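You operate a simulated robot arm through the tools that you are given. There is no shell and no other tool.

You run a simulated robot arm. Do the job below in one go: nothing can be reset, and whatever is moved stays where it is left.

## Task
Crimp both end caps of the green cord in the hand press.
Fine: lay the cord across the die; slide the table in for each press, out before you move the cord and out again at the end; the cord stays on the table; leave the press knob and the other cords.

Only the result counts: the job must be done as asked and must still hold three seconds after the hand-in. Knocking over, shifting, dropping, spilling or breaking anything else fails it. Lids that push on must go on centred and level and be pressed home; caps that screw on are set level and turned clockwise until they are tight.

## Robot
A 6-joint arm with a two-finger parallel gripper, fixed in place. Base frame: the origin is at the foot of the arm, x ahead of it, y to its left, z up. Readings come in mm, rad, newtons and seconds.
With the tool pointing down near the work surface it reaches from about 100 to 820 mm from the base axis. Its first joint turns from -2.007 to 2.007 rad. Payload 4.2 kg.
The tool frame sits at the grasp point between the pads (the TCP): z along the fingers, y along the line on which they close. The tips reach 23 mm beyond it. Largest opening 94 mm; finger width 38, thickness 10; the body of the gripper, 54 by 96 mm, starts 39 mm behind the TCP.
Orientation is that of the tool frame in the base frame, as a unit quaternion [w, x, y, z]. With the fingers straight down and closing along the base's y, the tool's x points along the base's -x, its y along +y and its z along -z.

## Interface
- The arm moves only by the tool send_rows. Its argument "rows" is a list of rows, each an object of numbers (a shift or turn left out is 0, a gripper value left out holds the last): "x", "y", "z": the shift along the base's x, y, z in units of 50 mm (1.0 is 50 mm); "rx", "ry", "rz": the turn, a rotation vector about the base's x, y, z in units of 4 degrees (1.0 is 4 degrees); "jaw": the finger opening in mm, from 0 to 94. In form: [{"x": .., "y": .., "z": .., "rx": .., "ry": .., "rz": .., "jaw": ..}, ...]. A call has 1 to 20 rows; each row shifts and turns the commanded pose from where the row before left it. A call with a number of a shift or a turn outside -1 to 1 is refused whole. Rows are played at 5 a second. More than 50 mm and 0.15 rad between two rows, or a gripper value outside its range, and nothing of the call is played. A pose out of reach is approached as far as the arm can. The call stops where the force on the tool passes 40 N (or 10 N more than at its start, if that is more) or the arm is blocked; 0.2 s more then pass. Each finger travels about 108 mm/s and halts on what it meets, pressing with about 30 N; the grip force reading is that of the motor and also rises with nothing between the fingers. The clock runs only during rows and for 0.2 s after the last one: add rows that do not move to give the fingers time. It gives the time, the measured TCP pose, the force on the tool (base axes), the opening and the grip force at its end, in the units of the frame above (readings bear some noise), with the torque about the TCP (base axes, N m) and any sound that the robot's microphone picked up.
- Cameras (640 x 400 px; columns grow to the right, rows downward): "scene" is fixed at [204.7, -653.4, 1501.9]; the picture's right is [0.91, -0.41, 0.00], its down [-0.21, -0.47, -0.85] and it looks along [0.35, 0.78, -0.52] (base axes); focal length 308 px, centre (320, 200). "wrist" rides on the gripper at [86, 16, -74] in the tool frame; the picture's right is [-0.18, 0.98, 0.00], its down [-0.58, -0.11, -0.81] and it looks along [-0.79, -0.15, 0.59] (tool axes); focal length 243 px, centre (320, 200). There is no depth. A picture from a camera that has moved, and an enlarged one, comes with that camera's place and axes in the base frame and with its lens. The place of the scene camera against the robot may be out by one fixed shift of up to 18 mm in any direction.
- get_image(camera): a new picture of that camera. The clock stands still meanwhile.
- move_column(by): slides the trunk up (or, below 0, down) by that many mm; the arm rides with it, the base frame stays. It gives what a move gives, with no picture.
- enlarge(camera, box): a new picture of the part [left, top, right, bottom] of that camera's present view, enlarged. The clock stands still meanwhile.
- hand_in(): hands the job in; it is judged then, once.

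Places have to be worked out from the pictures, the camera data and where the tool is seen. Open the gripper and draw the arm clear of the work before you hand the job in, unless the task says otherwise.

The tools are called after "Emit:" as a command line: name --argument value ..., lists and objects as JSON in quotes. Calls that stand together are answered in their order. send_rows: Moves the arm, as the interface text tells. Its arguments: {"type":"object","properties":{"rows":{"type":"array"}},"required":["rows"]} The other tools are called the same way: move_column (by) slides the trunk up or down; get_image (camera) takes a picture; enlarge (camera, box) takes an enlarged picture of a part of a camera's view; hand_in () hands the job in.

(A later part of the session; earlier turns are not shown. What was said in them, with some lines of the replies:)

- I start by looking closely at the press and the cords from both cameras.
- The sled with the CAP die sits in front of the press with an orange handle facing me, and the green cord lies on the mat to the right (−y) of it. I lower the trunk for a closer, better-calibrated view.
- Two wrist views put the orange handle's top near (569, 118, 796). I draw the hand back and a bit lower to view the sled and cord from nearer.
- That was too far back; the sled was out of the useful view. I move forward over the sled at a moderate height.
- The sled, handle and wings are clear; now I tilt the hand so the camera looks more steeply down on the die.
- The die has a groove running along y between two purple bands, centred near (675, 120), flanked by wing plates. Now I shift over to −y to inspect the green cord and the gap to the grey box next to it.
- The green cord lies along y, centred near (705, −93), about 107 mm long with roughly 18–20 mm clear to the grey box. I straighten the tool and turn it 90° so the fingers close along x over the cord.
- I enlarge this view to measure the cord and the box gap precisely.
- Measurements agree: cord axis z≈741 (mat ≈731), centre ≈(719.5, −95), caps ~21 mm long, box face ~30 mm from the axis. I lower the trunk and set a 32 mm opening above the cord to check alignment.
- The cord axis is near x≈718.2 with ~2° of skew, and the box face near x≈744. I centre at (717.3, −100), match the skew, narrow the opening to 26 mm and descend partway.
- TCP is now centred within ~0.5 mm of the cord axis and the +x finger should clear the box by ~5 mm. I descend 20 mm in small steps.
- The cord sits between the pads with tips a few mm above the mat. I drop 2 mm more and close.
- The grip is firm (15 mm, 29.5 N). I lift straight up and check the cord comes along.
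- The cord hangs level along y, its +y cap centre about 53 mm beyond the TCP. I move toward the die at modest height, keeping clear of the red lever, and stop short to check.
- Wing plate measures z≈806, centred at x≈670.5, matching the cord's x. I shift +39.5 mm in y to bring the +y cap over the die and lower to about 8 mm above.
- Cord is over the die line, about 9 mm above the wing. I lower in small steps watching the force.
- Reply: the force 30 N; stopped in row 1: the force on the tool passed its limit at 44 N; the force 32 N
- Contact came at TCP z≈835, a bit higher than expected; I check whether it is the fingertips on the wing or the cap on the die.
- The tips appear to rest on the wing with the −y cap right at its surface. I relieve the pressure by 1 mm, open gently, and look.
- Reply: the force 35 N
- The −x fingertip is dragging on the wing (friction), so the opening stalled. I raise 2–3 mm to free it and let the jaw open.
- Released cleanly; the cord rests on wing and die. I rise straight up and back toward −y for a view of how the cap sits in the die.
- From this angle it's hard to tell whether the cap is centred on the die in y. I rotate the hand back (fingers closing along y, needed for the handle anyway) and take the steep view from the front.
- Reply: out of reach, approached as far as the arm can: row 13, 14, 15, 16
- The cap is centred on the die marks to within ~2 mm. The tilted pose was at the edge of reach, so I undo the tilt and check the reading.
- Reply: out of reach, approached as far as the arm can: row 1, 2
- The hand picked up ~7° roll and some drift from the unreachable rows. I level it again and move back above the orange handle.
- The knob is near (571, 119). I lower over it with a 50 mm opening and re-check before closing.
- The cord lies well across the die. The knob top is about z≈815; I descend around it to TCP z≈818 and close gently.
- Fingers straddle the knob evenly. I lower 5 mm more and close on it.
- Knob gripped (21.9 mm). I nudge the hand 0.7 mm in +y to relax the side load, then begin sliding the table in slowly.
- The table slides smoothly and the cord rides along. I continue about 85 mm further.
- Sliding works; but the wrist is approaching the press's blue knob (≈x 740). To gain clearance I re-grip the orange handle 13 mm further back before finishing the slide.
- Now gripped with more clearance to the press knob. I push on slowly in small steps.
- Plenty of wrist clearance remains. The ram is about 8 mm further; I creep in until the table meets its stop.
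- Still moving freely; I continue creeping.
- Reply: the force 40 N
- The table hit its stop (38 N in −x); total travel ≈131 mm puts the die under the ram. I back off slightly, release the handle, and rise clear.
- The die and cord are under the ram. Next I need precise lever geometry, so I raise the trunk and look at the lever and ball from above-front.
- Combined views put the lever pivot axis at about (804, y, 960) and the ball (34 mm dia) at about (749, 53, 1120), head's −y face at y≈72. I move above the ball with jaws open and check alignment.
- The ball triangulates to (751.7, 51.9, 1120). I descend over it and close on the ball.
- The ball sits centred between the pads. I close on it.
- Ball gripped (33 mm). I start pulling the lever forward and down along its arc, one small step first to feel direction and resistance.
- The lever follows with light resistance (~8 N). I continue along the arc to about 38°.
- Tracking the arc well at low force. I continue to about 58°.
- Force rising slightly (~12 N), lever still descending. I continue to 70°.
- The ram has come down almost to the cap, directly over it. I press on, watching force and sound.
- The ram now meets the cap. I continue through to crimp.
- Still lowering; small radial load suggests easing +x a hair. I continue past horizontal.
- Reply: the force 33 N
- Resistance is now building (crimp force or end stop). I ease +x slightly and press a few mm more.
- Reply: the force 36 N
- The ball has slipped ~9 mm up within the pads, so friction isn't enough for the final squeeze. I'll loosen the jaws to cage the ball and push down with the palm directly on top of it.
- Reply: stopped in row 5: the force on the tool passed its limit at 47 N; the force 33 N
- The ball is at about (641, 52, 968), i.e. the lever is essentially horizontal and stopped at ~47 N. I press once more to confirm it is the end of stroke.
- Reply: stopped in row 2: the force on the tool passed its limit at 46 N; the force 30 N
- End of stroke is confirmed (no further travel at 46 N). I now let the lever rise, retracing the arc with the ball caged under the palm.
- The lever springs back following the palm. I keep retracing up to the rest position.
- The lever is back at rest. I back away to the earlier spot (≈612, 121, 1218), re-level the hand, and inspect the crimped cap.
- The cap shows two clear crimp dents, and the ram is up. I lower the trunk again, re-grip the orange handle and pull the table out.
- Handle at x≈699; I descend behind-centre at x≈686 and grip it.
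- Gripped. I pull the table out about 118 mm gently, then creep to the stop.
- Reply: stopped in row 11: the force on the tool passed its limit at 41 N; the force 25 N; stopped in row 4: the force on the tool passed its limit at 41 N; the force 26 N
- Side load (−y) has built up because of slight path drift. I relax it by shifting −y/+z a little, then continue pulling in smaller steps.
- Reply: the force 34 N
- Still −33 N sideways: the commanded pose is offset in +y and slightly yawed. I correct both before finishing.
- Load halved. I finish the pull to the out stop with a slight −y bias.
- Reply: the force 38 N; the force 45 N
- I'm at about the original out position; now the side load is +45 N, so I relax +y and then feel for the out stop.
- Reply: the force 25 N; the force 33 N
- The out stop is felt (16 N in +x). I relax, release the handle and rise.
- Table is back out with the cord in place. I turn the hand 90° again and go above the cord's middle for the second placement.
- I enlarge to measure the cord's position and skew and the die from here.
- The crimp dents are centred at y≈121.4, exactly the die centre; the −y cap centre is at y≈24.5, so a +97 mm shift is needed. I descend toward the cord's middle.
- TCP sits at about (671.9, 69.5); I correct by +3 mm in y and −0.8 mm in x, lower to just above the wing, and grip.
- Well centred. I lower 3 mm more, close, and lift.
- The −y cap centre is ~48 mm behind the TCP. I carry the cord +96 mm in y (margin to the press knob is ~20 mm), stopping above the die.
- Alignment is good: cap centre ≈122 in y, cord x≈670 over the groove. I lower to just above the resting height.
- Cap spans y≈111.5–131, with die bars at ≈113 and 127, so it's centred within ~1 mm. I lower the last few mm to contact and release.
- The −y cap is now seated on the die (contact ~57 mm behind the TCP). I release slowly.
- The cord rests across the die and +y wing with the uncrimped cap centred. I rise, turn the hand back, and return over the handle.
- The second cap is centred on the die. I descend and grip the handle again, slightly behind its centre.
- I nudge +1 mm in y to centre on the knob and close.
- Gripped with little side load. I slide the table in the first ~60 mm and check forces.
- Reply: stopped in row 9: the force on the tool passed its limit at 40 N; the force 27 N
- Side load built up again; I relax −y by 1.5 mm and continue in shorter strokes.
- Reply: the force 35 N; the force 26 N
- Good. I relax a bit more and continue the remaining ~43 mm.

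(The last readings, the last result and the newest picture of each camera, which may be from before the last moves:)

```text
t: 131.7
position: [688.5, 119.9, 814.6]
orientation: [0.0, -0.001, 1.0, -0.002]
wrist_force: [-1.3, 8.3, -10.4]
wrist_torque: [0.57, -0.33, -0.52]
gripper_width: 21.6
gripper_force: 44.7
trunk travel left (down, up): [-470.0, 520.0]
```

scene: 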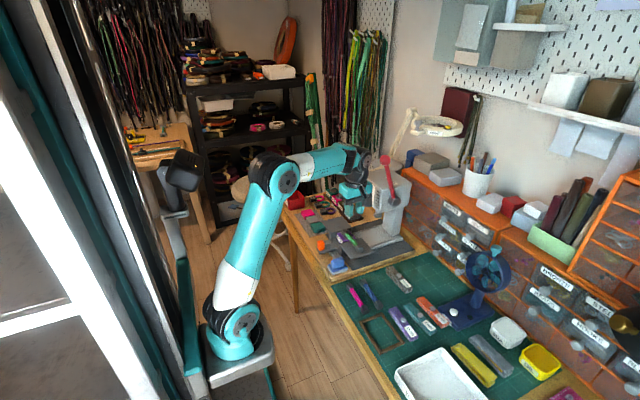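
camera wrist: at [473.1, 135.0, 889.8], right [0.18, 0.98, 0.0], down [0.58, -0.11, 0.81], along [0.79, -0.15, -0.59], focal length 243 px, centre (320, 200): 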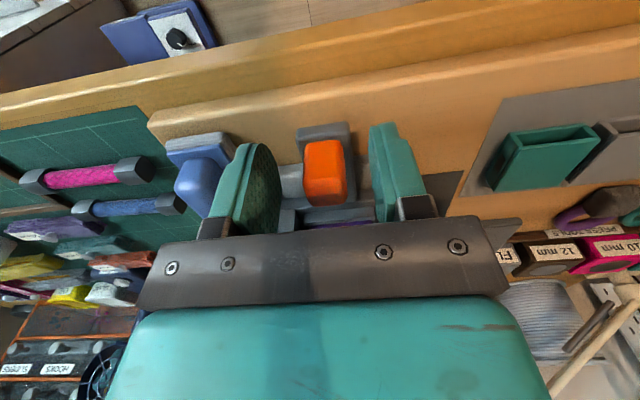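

Almost there, no stop yet; I creep the last few mm.

Emit:
send_rows --rows '[{"x": 0.04}, {"x": 0.04}, {"x": 0.03}, {}]'

Emit:
enlarge --camera "scene" --box '[320, 160, 420, 250]'

```text
t: 132.4
position: [689.4, 119.5, 815.2]
orientation: [-0.007, -0.002, 1.0, -0.004]
wrist_force: [-16.2, -8.0, 7.1]
wrist_torque: [0.58, -0.2, -1.13]
gripper_width: 21.8
gripper_force: 45.2
trunk travel left (down, up): [-470.0, 520.0]
stopped in row 3: the force on the tool passed its limit at 40 N (the readings are from after the stop); the commanded pose is now the measured one
```

```text
4.44 times, centred on (370, 205) of scene
camera zoom: at [204.7, -653.4, 1501.9], right [0.91, -0.41, 0.0], down [-0.21, -0.47, -0.85], along [0.35, 0.78, -0.52], focal length 1370 px, centre (98, 178)
```

zoom: 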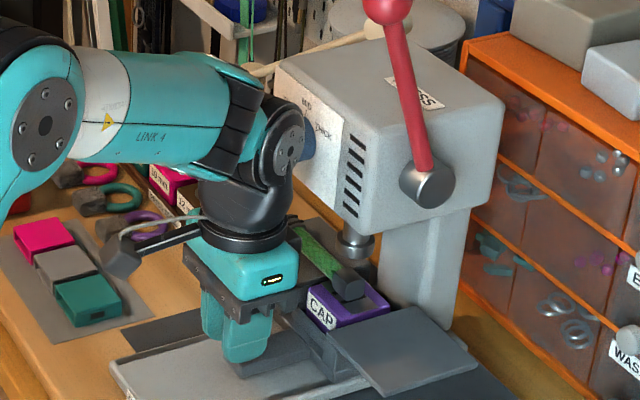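

The in-stop is reached. I relax, release, rise and back off.

Emit:
send_rows --rows '[{"x": -0.02}, {"jaw": 36}, {}, {}, {"x": -0.1, "z": 0.2}, {"z": 0.5}, {"x": -0.4, "z": 0.4}, {"x": -0.5, "z": 0.4}, {"x": -0.5}, {}]'

Emit:
enlarge --camera "scene" --box '[330, 190, 420, 260]'

```text
t: 134.6
position: [614.9, 117.9, 887.1]
orientation: [-0.005, -0.004, 1.0, -0.003]
wrist_force: [0.1, -0.2, 0.2]
wrist_torque: [-0.01, 0.01, -0.05]
gripper_width: 36.2
gripper_force: 0.2
trunk travel left (down, up): [-470.0, 520.0]
```

```text
5.71 times, centred on (375, 225) of scene
camera zoom: at [204.7, -653.4, 1501.9], right [0.91, -0.41, 0.0], down [-0.21, -0.47, -0.85], along [0.35, 0.78, -0.52], focal length 1761 px, centre (6, 57)
```

zoom: 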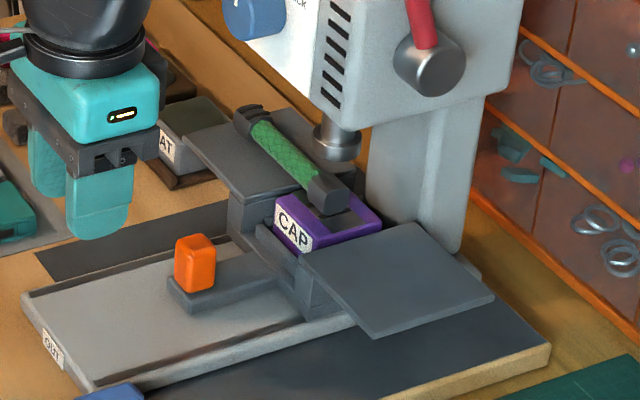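

Everything is in place under the ram. I raise the trunk, level the hand and go over the lever ball as before.

Emit:
move_column --by 330

Emit:
send_rows --rows '[{"rx": 0.086, "ry": -0.14, "rz": -0.115, "y": -0.6, "x": 0.4, "jaw": 70}, {"y": -0.72, "x": 0.5}, {"x": 0.6}, {"x": 0.6}, {"x": 0.62}, {}, {}]'

Emit:
get_image --camera "wrist"

Emit:
enlarge --camera "scene" --box '[330, 110, 430, 250]'

```text
t: 137.8
position: [615.0, 118.3, 1219.1]
orientation: [-0.005, -0.004, 1.0, -0.003]
wrist_force: [0.8, -0.8, -0.1]
wrist_torque: [-0.03, -0.02, -0.02]
gripper_width: 35.8
gripper_force: 0.0
trunk travel left (down, up): [-800.0, 190.0]
```

```text
t: 139.4
position: [752.8, 53.2, 1216.6]
orientation: [-0.002, -0.001, 1.0, -0.001]
wrist_force: [0.2, -0.2, 0.3]
wrist_torque: [0.02, 0.01, 0.01]
gripper_width: 70.1
gripper_force: 0.1
trunk travel left (down, up): [-800.0, 190.0]
```

```text
taken
camera wrist: at [667.2, 69.4, 1290.9], right [0.18, 0.98, 0.0], down [0.58, -0.11, 0.81], along [0.79, -0.15, -0.59], focal length 243 px, centre (320, 200)
```

wrist: 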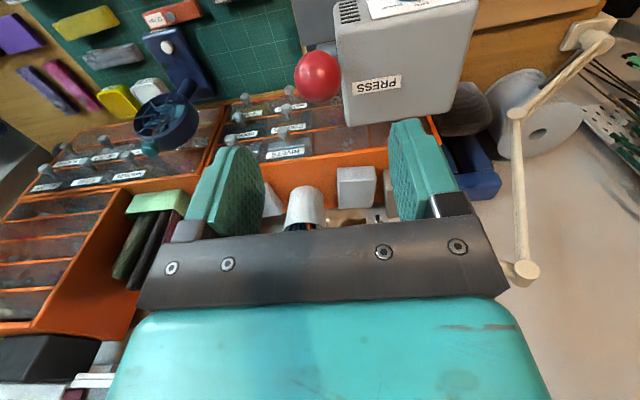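

```text
2.86 times, centred on (380, 180) of scene
camera zoom: at [204.7, -653.4, 1501.9], right [0.91, -0.41, 0.0], down [-0.21, -0.47, -0.85], along [0.35, 0.78, -0.52], focal length 880 px, centre (149, 257)
```

zoom: 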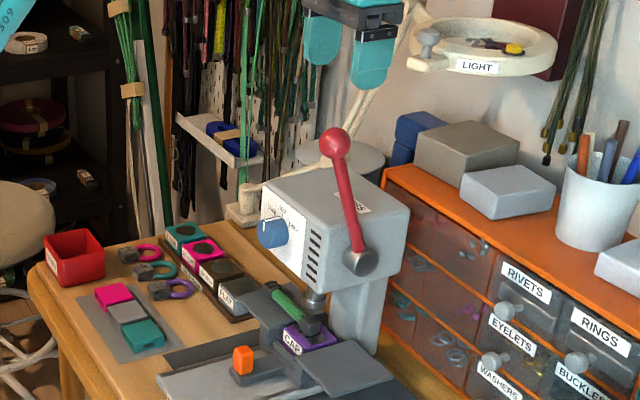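

The ball is at its same rest position. I descend so it sits ~13 mm above the TCP (close to the palm) and grip.

Emit:
send_rows --rows '[{"x": -0.03, "y": -0.03, "z": -0.7}, {"z": -0.7}, {"z": -0.5}, {"z": -0.3}, {}]'

Emit:
get_image --camera "wrist"

```text
t: 140.7
position: [747.4, 51.6, 1105.2]
orientation: [-0.001, 0.0, 1.0, -0.001]
wrist_force: [-0.9, -0.6, 0.5]
wrist_torque: [0.0, -0.01, 0.01]
gripper_width: 69.8
gripper_force: 0.0
trunk travel left (down, up): [-800.0, 190.0]
```

```text
taken
camera wrist: at [663.2, 67.4, 1180.4], right [0.18, 0.98, 0.0], down [0.58, -0.11, 0.81], along [0.79, -0.15, -0.59], focal length 243 px, centre (320, 200)
```

wrist: 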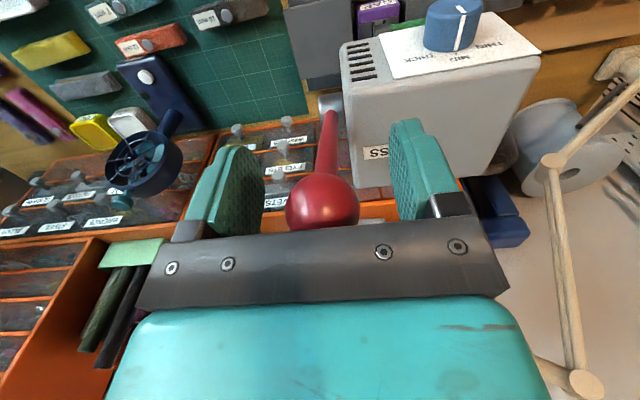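

Ball sits near the palm. I align +1.5 mm in x, close, and start the pull.

Emit:
send_rows --rows '[{"x": 0.03}, {"jaw": 45}, {"jaw": 25}, {}, {}, {}]'

Emit:
send_rows --rows '[{"x": -0.107, "z": -0.04}, {"x": -0.107, "z": -0.04}, {"x": -0.108, "z": -0.047}, {"x": -0.108, "z": -0.047}, {"x": -0.104, "z": -0.056}, {"x": -0.104, "z": -0.056}, {"x": -0.099, "z": -0.062}, {"x": -0.099, "z": -0.062}, {"x": -0.095, "z": -0.069}, {"x": -0.095, "z": -0.069}, {}]'

```text
t: 142.1
position: [752.0, 51.9, 1106.7]
orientation: [0.0, -0.001, 1.0, -0.001]
wrist_force: [2.3, 12.4, -0.6]
wrist_torque: [-0.06, -0.14, 0.09]
gripper_width: 33.3
gripper_force: 45.6
trunk travel left (down, up): [-800.0, 190.0]
```

```text
t: 144.4
position: [698.5, 51.4, 1079.6]
orientation: [0.0, -0.001, 1.0, 0.0]
wrist_force: [8.1, 14.6, 6.4]
wrist_torque: [-0.07, -1.19, 0.04]
gripper_width: 33.6
gripper_force: 45.3
trunk travel left (down, up): [-800.0, 190.0]
```

Lever follows (≈10 N). I continue to ~70°, easing +y slightly.

Emit:
send_rows --rows '[{"x": -0.09, "z": -0.075, "y": 0.015}, {"x": -0.09, "z": -0.075}, {"x": -0.085, "z": -0.082}, {"x": -0.085, "z": -0.082}, {"x": -0.078, "z": -0.087}, {"x": -0.078, "z": -0.087}, {"x": -0.073, "z": -0.093}, {"x": -0.073, "z": -0.093}, {"x": -0.065, "z": -0.097}, {"x": -0.065, "z": -0.097}, {"x": -0.059, "z": -0.102}, {"x": -0.059, "z": -0.102}, {"x": -0.051, "z": -0.106}, {"x": -0.051, "z": -0.106}, {"x": -0.045, "z": -0.108}, {"x": -0.045, "z": -0.108}, {}]'

Emit:
enlarge --camera "scene" --box '[320, 150, 420, 250]'

```text
t: 148.1
position: [644.7, 52.6, 1006.0]
orientation: [-0.001, 0.0, 1.0, 0.0]
wrist_force: [-5.3, -6.1, 14.6]
wrist_torque: [0.1, -1.16, -0.04]
gripper_width: 33.0
gripper_force: 45.1
trunk travel left (down, up): [-800.0, 190.0]
```

```text
4.00 times, centred on (370, 200) of scene
camera zoom: at [204.7, -653.4, 1501.9], right [0.91, -0.41, 0.0], down [-0.21, -0.47, -0.85], along [0.35, 0.78, -0.52], focal length 1232 px, centre (120, 200)
```

zoom: 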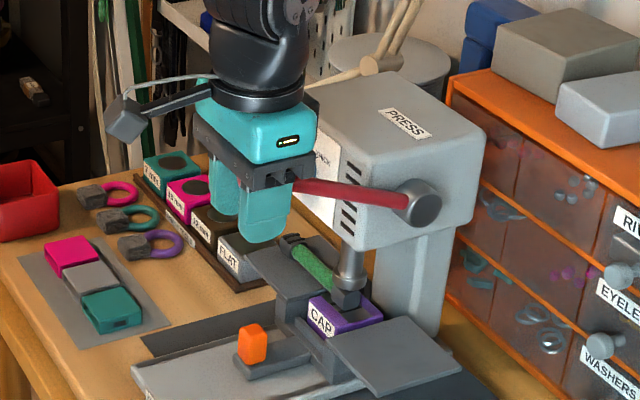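

The ram is coming down right over the second cap. I continue to ~86°, then squeeze.

Emit:
send_rows --rows '[{"x": -0.02, "z": -0.112}, {"x": -0.03, "z": -0.112}, {"x": -0.025, "z": -0.114}, {"x": -0.025, "z": -0.114}, {"x": -0.015, "z": -0.116}, {"x": -0.015, "z": -0.116}, {"x": -0.006, "z": -0.117}, {}]'

Emit:
send_rows --rows '[{"x": 0.0, "z": -0.08}, {"x": 0.01, "z": -0.08}, {"x": 0.01, "z": -0.06}, {}]'

Emit:
get_image --camera "wrist"

Emit:
enlarge --camera "scene" --box '[330, 170, 420, 250]'

```text
t: 149.8
position: [636.7, 52.5, 964.1]
orientation: [-0.002, 0.0, 1.0, -0.002]
wrist_force: [-19.7, -2.6, 16.4]
wrist_torque: [0.01, -1.62, 0.0]
gripper_width: 33.2
gripper_force: 45.0
trunk travel left (down, up): [-800.0, 190.0]
```

```text
t: 150.8
position: [635.0, 52.4, 956.6]
orientation: [-0.003, 0.0, 1.0, -0.001]
wrist_force: [-35.2, 0.9, 14.3]
wrist_torque: [0.06, -1.48, -0.01]
gripper_width: 32.9
gripper_force: 44.9
trunk travel left (down, up): [-800.0, 190.0]
```

```text
taken
camera wrist: at [551.0, 67.9, 1030.3], right [0.18, 0.98, 0.0], down [0.59, -0.11, 0.8], along [0.79, -0.15, -0.59], focal length 243 px, centre (320, 200)
```

wrist: 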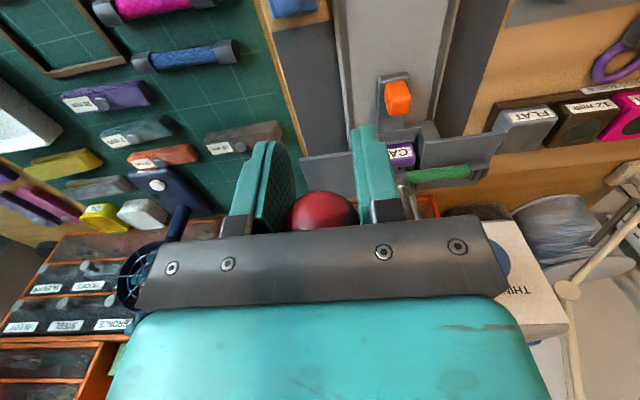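

```text
5.00 times, centred on (375, 210) of scene
camera zoom: at [204.7, -653.4, 1501.9], right [0.91, -0.41, 0.0], down [-0.21, -0.47, -0.85], along [0.35, 0.78, -0.52], focal length 1541 px, centre (45, 150)
```

zoom: 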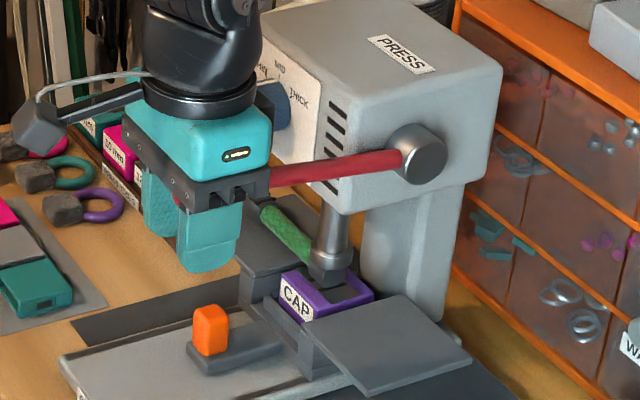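

The −x reaction means the true arc radius is slightly larger; I shift −x 2.5 mm, loosen the jaws to cage the ball and press with the palm.

Emit:
send_rows --rows '[{"x": -0.05}, {"jaw": 42}, {}, {"z": -0.06}, {"z": -0.06}, {}]'

Emit:
get_image --camera "wrist"

Emit:
enlarge --camera "scene" --box '[330, 170, 420, 250]'

```text
t: 152.4
position: [637.5, 52.2, 952.7]
orientation: [0.004, 0.0, 1.0, -0.001]
wrist_force: [-10.5, -9.8, 28.9]
wrist_torque: [0.4, -0.5, -0.04]
gripper_width: 41.9
gripper_force: 0.1
trunk travel left (down, up): [-800.0, 190.0]
stopped in row 6: the force on the tool passed its limit at 49 N (the readings are from after the stop); the commanded pose is now the measured one
```

```text
taken
camera wrist: at [552.2, 68.6, 1025.9], right [0.18, 0.98, 0.0], down [0.58, -0.11, 0.81], along [0.8, -0.15, -0.59], focal length 243 px, centre (320, 200)
```

wrist: 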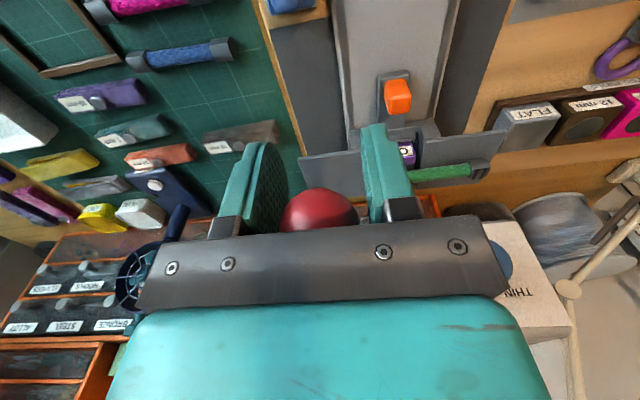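

```text
5.00 times, centred on (375, 210) of scene
camera zoom: at [204.7, -653.4, 1501.9], right [0.91, -0.41, 0.0], down [-0.21, -0.47, -0.85], along [0.35, 0.78, -0.52], focal length 1541 px, centre (45, 150)
```

zoom: 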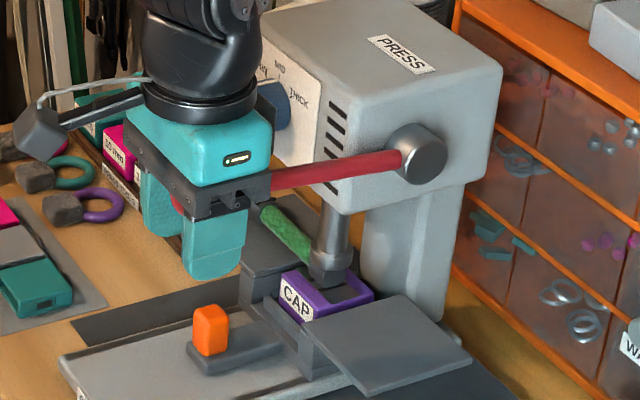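

Same end-of-stroke as the first press (49 N at the same height). I press once more to be sure, then let the lever rise.

Emit:
send_rows --rows '[{"z": -0.02}, {"z": -0.02}, {"z": -0.02}, {}]'

Emit:
send_rows --rows '[{"x": 0.008, "z": 0.2}, {"x": 0.024, "z": 0.234}, {"x": 0.042, "z": 0.232}, {"x": 0.056, "z": 0.228}, {"x": 0.072, "z": 0.224}, {"x": 0.09, "z": 0.216}, {"x": 0.102, "z": 0.212}, {"x": 0.118, "z": 0.204}, {"x": 0.13, "z": 0.194}, {"x": 0.146, "z": 0.186}, {"x": 0.156, "z": 0.174}, {"x": 0.17, "z": 0.164}, {"x": 0.18, "z": 0.15}, {"x": 0.19, "z": 0.138}, {}]'

Emit:
get_image --camera "wrist"

```text
t: 152.8
position: [640.0, 53.2, 952.3]
orientation: [0.004, 0.0, 1.0, -0.001]
wrist_force: [-8.4, -9.9, 23.5]
wrist_torque: [0.37, -0.37, 0.0]
gripper_width: 41.9
gripper_force: 0.0
trunk travel left (down, up): [-800.0, 190.0]
stopped in row 2: the force on the tool passed its limit at 44 N (the readings are from after the stop); the commanded pose is now the measured one
```

```text
t: 156.1
position: [713.6, 53.0, 1089.1]
orientation: [0.003, 0.0, 1.0, 0.0]
wrist_force: [0.6, -0.6, 2.3]
wrist_torque: [-0.03, 0.01, 0.0]
gripper_width: 42.2
gripper_force: 0.0
trunk travel left (down, up): [-800.0, 190.0]
```

```text
taken
camera wrist: at [627.0, 69.9, 1161.9], right [0.18, 0.98, 0.0], down [0.58, -0.11, 0.81], along [0.8, -0.15, -0.59], focal length 243 px, centre (320, 200)
```

wrist: 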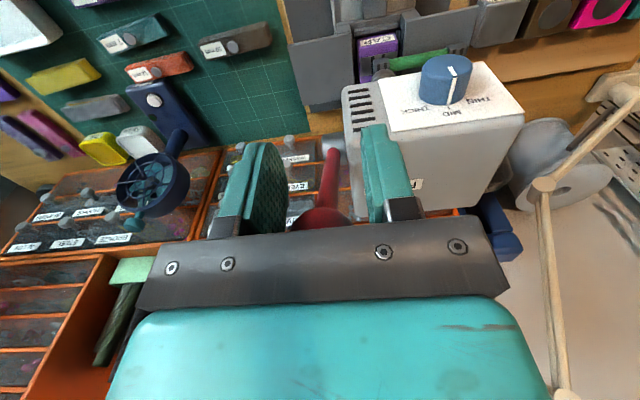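

The lever is following. I finish the arc, rise above and back away.

Emit:
send_rows --rows '[{"x": 0.21, "z": 0.13}, {"x": 0.22, "z": 0.13}, {"x": 0.22, "z": 0.14}, {"x": 0.15, "z": 0.15}, {"z": 0.3}, {"z": 0.5}, {"z": 0.6}, {"x": -0.5, "z": 0.4}, {"x": -0.6, "y": 0.3}, {"x": -0.6, "y": 0.4}, {"x": -0.6, "y": 0.4}, {"x": -0.55, "y": 0.25}, {}]'

Emit:
enlarge --camera "scene" --box '[320, 130, 440, 260]'

Emit:
enlarge --camera "scene" --box '[345, 205, 405, 250]'

Emit:
get_image --camera "wrist"

```text
t: 158.8
position: [612.2, 121.5, 1208.2]
orientation: [0.003, 0.0, 1.0, 0.0]
wrist_force: [-0.3, -0.6, -0.9]
wrist_torque: [0.0, -0.04, 0.0]
gripper_width: 42.1
gripper_force: 0.0
trunk travel left (down, up): [-800.0, 190.0]
```

```text
3.08 times, centred on (380, 195) of scene
camera zoom: at [204.7, -653.4, 1501.9], right [0.91, -0.41, 0.0], down [-0.21, -0.47, -0.85], along [0.35, 0.78, -0.52], focal length 948 px, centre (135, 215)
```

zoom: 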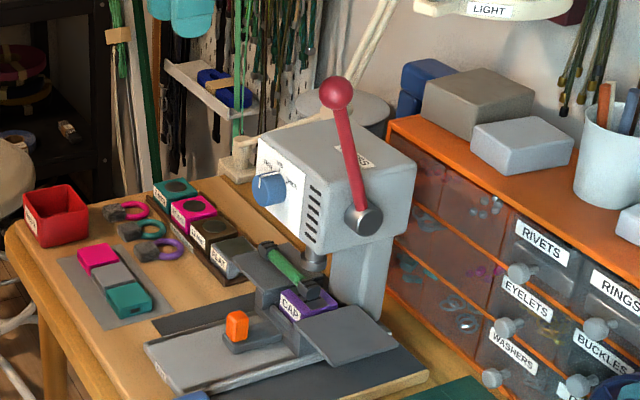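

```text
8.89 times, centred on (375, 228) of scene
camera zoom: at [204.7, -653.4, 1501.9], right [0.91, -0.41, 0.0], down [-0.21, -0.47, -0.85], along [0.35, 0.78, -0.52], focal length 2739 px, centre (-169, -44)
```

zoom: 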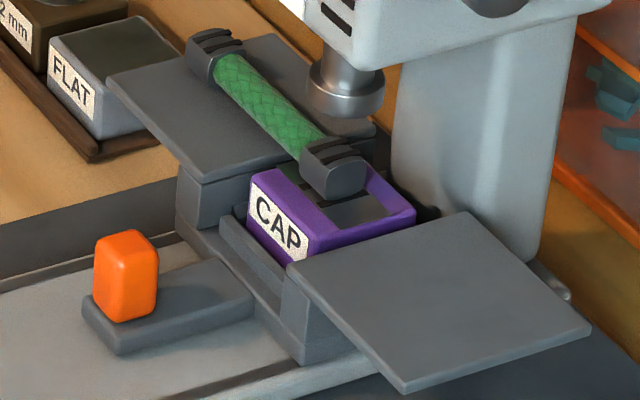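

```text
taken
camera wrist: at [525.9, 137.5, 1281.1], right [0.18, 0.98, 0.0], down [0.58, -0.11, 0.81], along [0.8, -0.15, -0.59], focal length 243 px, centre (320, 200)
```

wrist: 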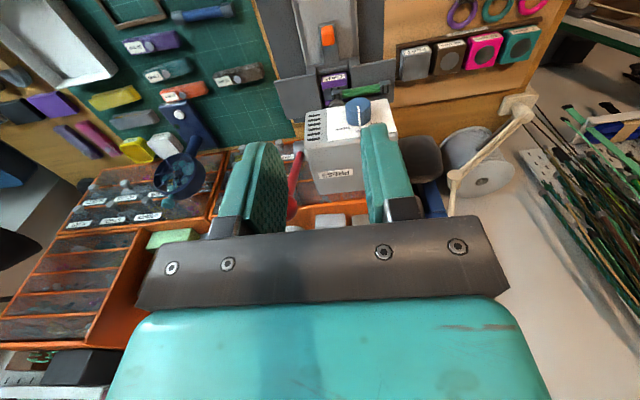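

Both caps now show the two crimp dents and the lever is at rest. I lower the trunk and fetch the handle to slide the table out for the last time.

Emit:
move_column --by -330

Emit:
send_rows --rows '[{"ry": 0.085, "x": 0.5, "y": -0.02}, {"x": 0.5}, {"x": 0.4}, {"x": 0.1}, {}]'

Emit:
get_image --camera "wrist"

```text
t: 162.1
position: [612.6, 121.5, 877.2]
orientation: [0.003, -0.001, 1.0, 0.0]
wrist_force: [-0.5, -0.1, -0.5]
wrist_torque: [0.01, -0.01, 0.0]
gripper_width: 41.8
gripper_force: 0.0
trunk travel left (down, up): [-470.0, 520.0]
```

```text
t: 163.3
position: [685.8, 120.8, 878.0]
orientation: [0.0, -0.002, 1.0, 0.0]
wrist_force: [-0.7, -0.5, 0.4]
wrist_torque: [-0.01, -0.01, -0.02]
gripper_width: 41.8
gripper_force: 0.1
trunk travel left (down, up): [-470.0, 520.0]
```

```text
taken
camera wrist: at [601.3, 136.6, 952.1], right [0.18, 0.98, 0.0], down [0.58, -0.11, 0.81], along [0.79, -0.15, -0.59], focal length 243 px, centre (320, 200)
```

wrist: 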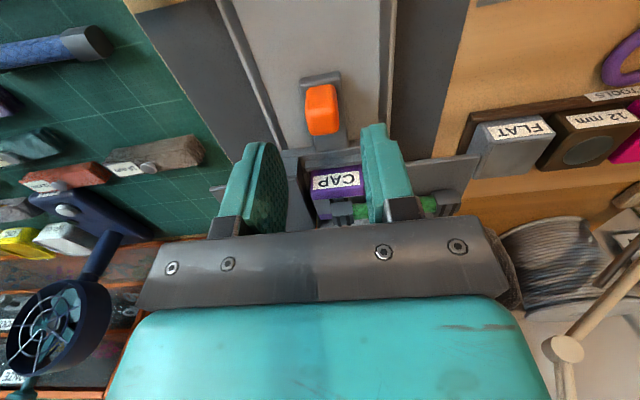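

Aligned over the handle; I descend and grip.

Emit:
send_rows --rows '[{"z": -0.4}, {"z": -0.5}, {"z": -0.35}, {"jaw": 30}, {"jaw": 12}, {}, {}, {}]'

Emit:
send_rows --rows '[{"x": -0.05}, {"x": -0.1}, {"x": -0.15}, {"x": -0.15}, {"x": -0.15}, {"x": -0.1}, {"x": -0.05}, {}]'

```text
t: 165.1
position: [688.0, 120.1, 814.7]
orientation: [0.0, 0.001, 1.0, 0.0]
wrist_force: [-2.9, -10.7, -4.2]
wrist_torque: [-0.1, -0.85, -0.16]
gripper_width: 22.0
gripper_force: 45.0
trunk travel left (down, up): [-470.0, 520.0]
```

```text
t: 166.9
position: [649.2, 119.5, 815.3]
orientation: [0.0, -0.001, 1.0, 0.0]
wrist_force: [0.7, -4.6, -1.4]
wrist_torque: [-0.12, -0.46, -0.3]
gripper_width: 21.8
gripper_force: 45.2
trunk travel left (down, up): [-470.0, 520.0]
```

Sliding out with low forces. I continue.

Emit:
send_rows --rows '[{"x": -0.05}, {"x": -0.1}, {"x": -0.15}, {"x": -0.15}, {"x": -0.15}, {"x": -0.1}, {"x": -0.05}, {}]'

Emit:
send_rows --rows '[{"x": -0.05}, {"x": -0.1}, {"x": -0.15}, {"x": -0.15}, {"x": -0.15}, {"x": -0.1}, {"x": -0.05}, {}]'

```text
t: 168.7
position: [612.6, 119.9, 814.9]
orientation: [-0.002, 0.0, 1.0, 0.0]
wrist_force: [1.1, -10.4, -19.5]
wrist_torque: [0.2, -1.07, -0.28]
gripper_width: 21.8
gripper_force: 45.0
trunk travel left (down, up): [-470.0, 520.0]
```

```text
t: 170.5
position: [574.5, 119.4, 814.8]
orientation: [0.001, 0.0, 1.0, 0.0]
wrist_force: [0.3, -15.0, -9.2]
wrist_torque: [-0.41, 1.31, -0.35]
gripper_width: 21.7
gripper_force: 44.9
trunk travel left (down, up): [-470.0, 520.0]
```

About 15 mm left to the out stop; I relax the small side load and creep to it.

Emit:
send_rows --rows '[{"y": -0.015, "z": -0.01}, {"x": -0.08}, {"x": -0.08}, {"x": -0.06}, {"x": -0.05}, {}]'

Emit:
send_rows --rows '[{"x": -0.04}, {"x": -0.04}, {"x": -0.04}, {}]'

```text
t: 171.9
position: [561.2, 119.1, 815.5]
orientation: [0.0, -0.001, 1.0, 0.001]
wrist_force: [1.3, -2.1, -7.8]
wrist_torque: [-0.33, -0.85, -0.37]
gripper_width: 22.2
gripper_force: 44.9
trunk travel left (down, up): [-470.0, 520.0]
```

```text
t: 172.9
position: [557.4, 119.0, 815.4]
orientation: [0.002, 0.0, 1.0, 0.001]
wrist_force: [28.0, 1.0, -0.1]
wrist_torque: [-0.42, 0.3, 0.34]
gripper_width: 21.9
gripper_force: 45.0
trunk travel left (down, up): [-470.0, 520.0]
```

The out stop is reached (28 N). I relax, release the handle, rise, and draw the arm back clear.

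Emit:
send_rows --rows '[{"x": 0.03}, {"jaw": 36}, {"jaw": 50}, {}, {}, {"z": 0.4}, {"z": 0.8}, {"z": 0.8}, {"z": 0.8, "x": -0.2}, {}]'

Emit:
get_image --camera "wrist"

Emit:
enlarge --camera "wrist" --box '[230, 30, 470, 210]'

Emit:
enlarge --camera "scene" --box '[310, 195, 410, 265]'

Emit:
get_image --camera "scene"

```text
t: 175.1
position: [546.8, 120.5, 954.9]
orientation: [0.0, -0.002, 1.0, 0.0]
wrist_force: [-0.3, 0.0, 0.3]
wrist_torque: [0.0, 0.04, 0.02]
gripper_width: 50.2
gripper_force: 0.0
trunk travel left (down, up): [-470.0, 520.0]
```

```text
taken
camera wrist: at [461.3, 136.3, 1029.4], right [0.18, 0.98, 0.0], down [0.58, -0.11, 0.81], along [0.79, -0.15, -0.59], focal length 243 px, centre (320, 200)
```

wrist: 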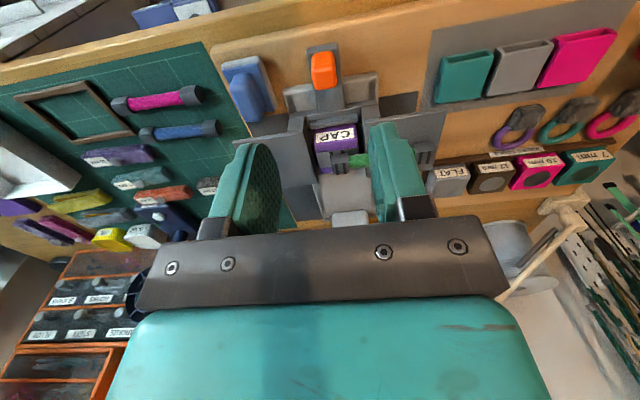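

```text
2.22 times, centred on (350, 120) of wrist
camera zoom: at [461.3, 136.3, 1029.4], right [0.18, 0.98, 0.0], down [0.58, -0.11, 0.81], along [0.79, -0.15, -0.59], focal length 539 px, centre (253, 378)
```

zoom: 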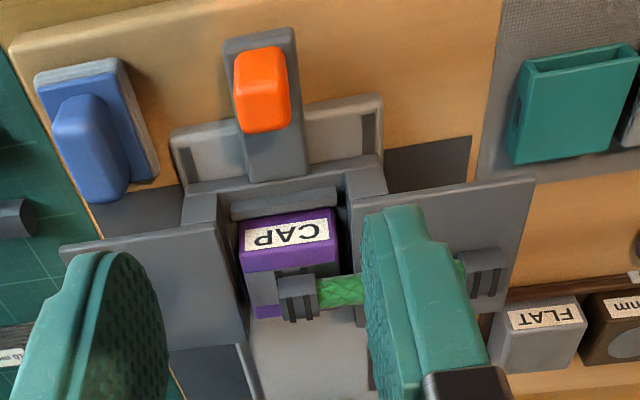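

```text
5.71 times, centred on (360, 230) of scene
camera zoom: at [204.7, -653.4, 1501.9], right [0.91, -0.41, 0.0], down [-0.21, -0.47, -0.85], along [0.35, 0.78, -0.52], focal length 1761 px, centre (91, 29)
```

zoom: 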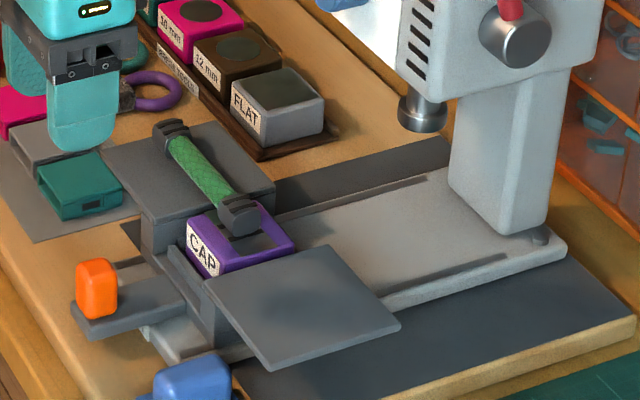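

```text
taken
```

scene: 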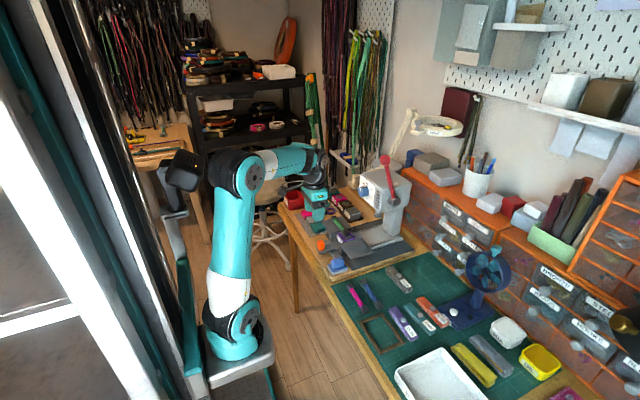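

Both caps carry full crimp marks, the table is out with the cord lying on it, and the press knob and other cords are untouched. I draw the arm well clear with the gripper open.

Emit:
send_rows --rows '[{"z": 0.8, "jaw": 94}, {"z": 0.8, "x": -0.4}, {"x": -0.7}, {"x": -0.7}, {}, {}]'

Emit:
enlarge --camera "scene" --box '[290, 140, 450, 320]'

```text
t: 176.5
position: [454.3, 121.0, 1033.9]
orientation: [-0.001, -0.001, 1.0, 0.0]
wrist_force: [-0.4, -0.7, -0.5]
wrist_torque: [0.02, 0.0, 0.01]
gripper_width: 94.1
gripper_force: 0.0
trunk travel left (down, up): [-470.0, 520.0]
```

```text
2.22 times, centred on (370, 230) of scene
camera zoom: at [204.7, -653.4, 1501.9], right [0.91, -0.41, 0.0], down [-0.21, -0.47, -0.85], along [0.35, 0.78, -0.52], focal length 685 px, centre (209, 133)
```

zoom: 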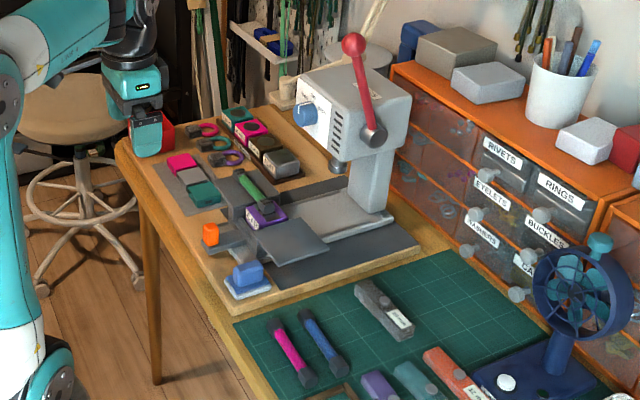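

The arm is clear, the lever is up, the table is out and the cord rests on it with both ends crimped. I hand in the job.

Emit:
hand_in

```text
The job is handed in.
```

Both end caps of the green cord are crimped: each one shows the two dents from the die. I've handed the job in but haven't had a verdict back.

- **Pressing:** I laid the cord across the die and slid the table in to its stop for each press. I then pulled the lever down until it would go no further. Between presses I slid the table out before moving the cord.
- **How it was left:** the table is back at its out stop with the cord lying on it. The lever is up at rest, the gripper is open, and the arm is drawn back clear of the work.
- **Everything else:** in the final pictures the press knob, the other cords and the surrounding items look unmoved. I saw no sign of contact with any of them.

When sliding the table, sideways force on the handle built up a few times (about 45 N at most). It eased each time I adjusted the grip.
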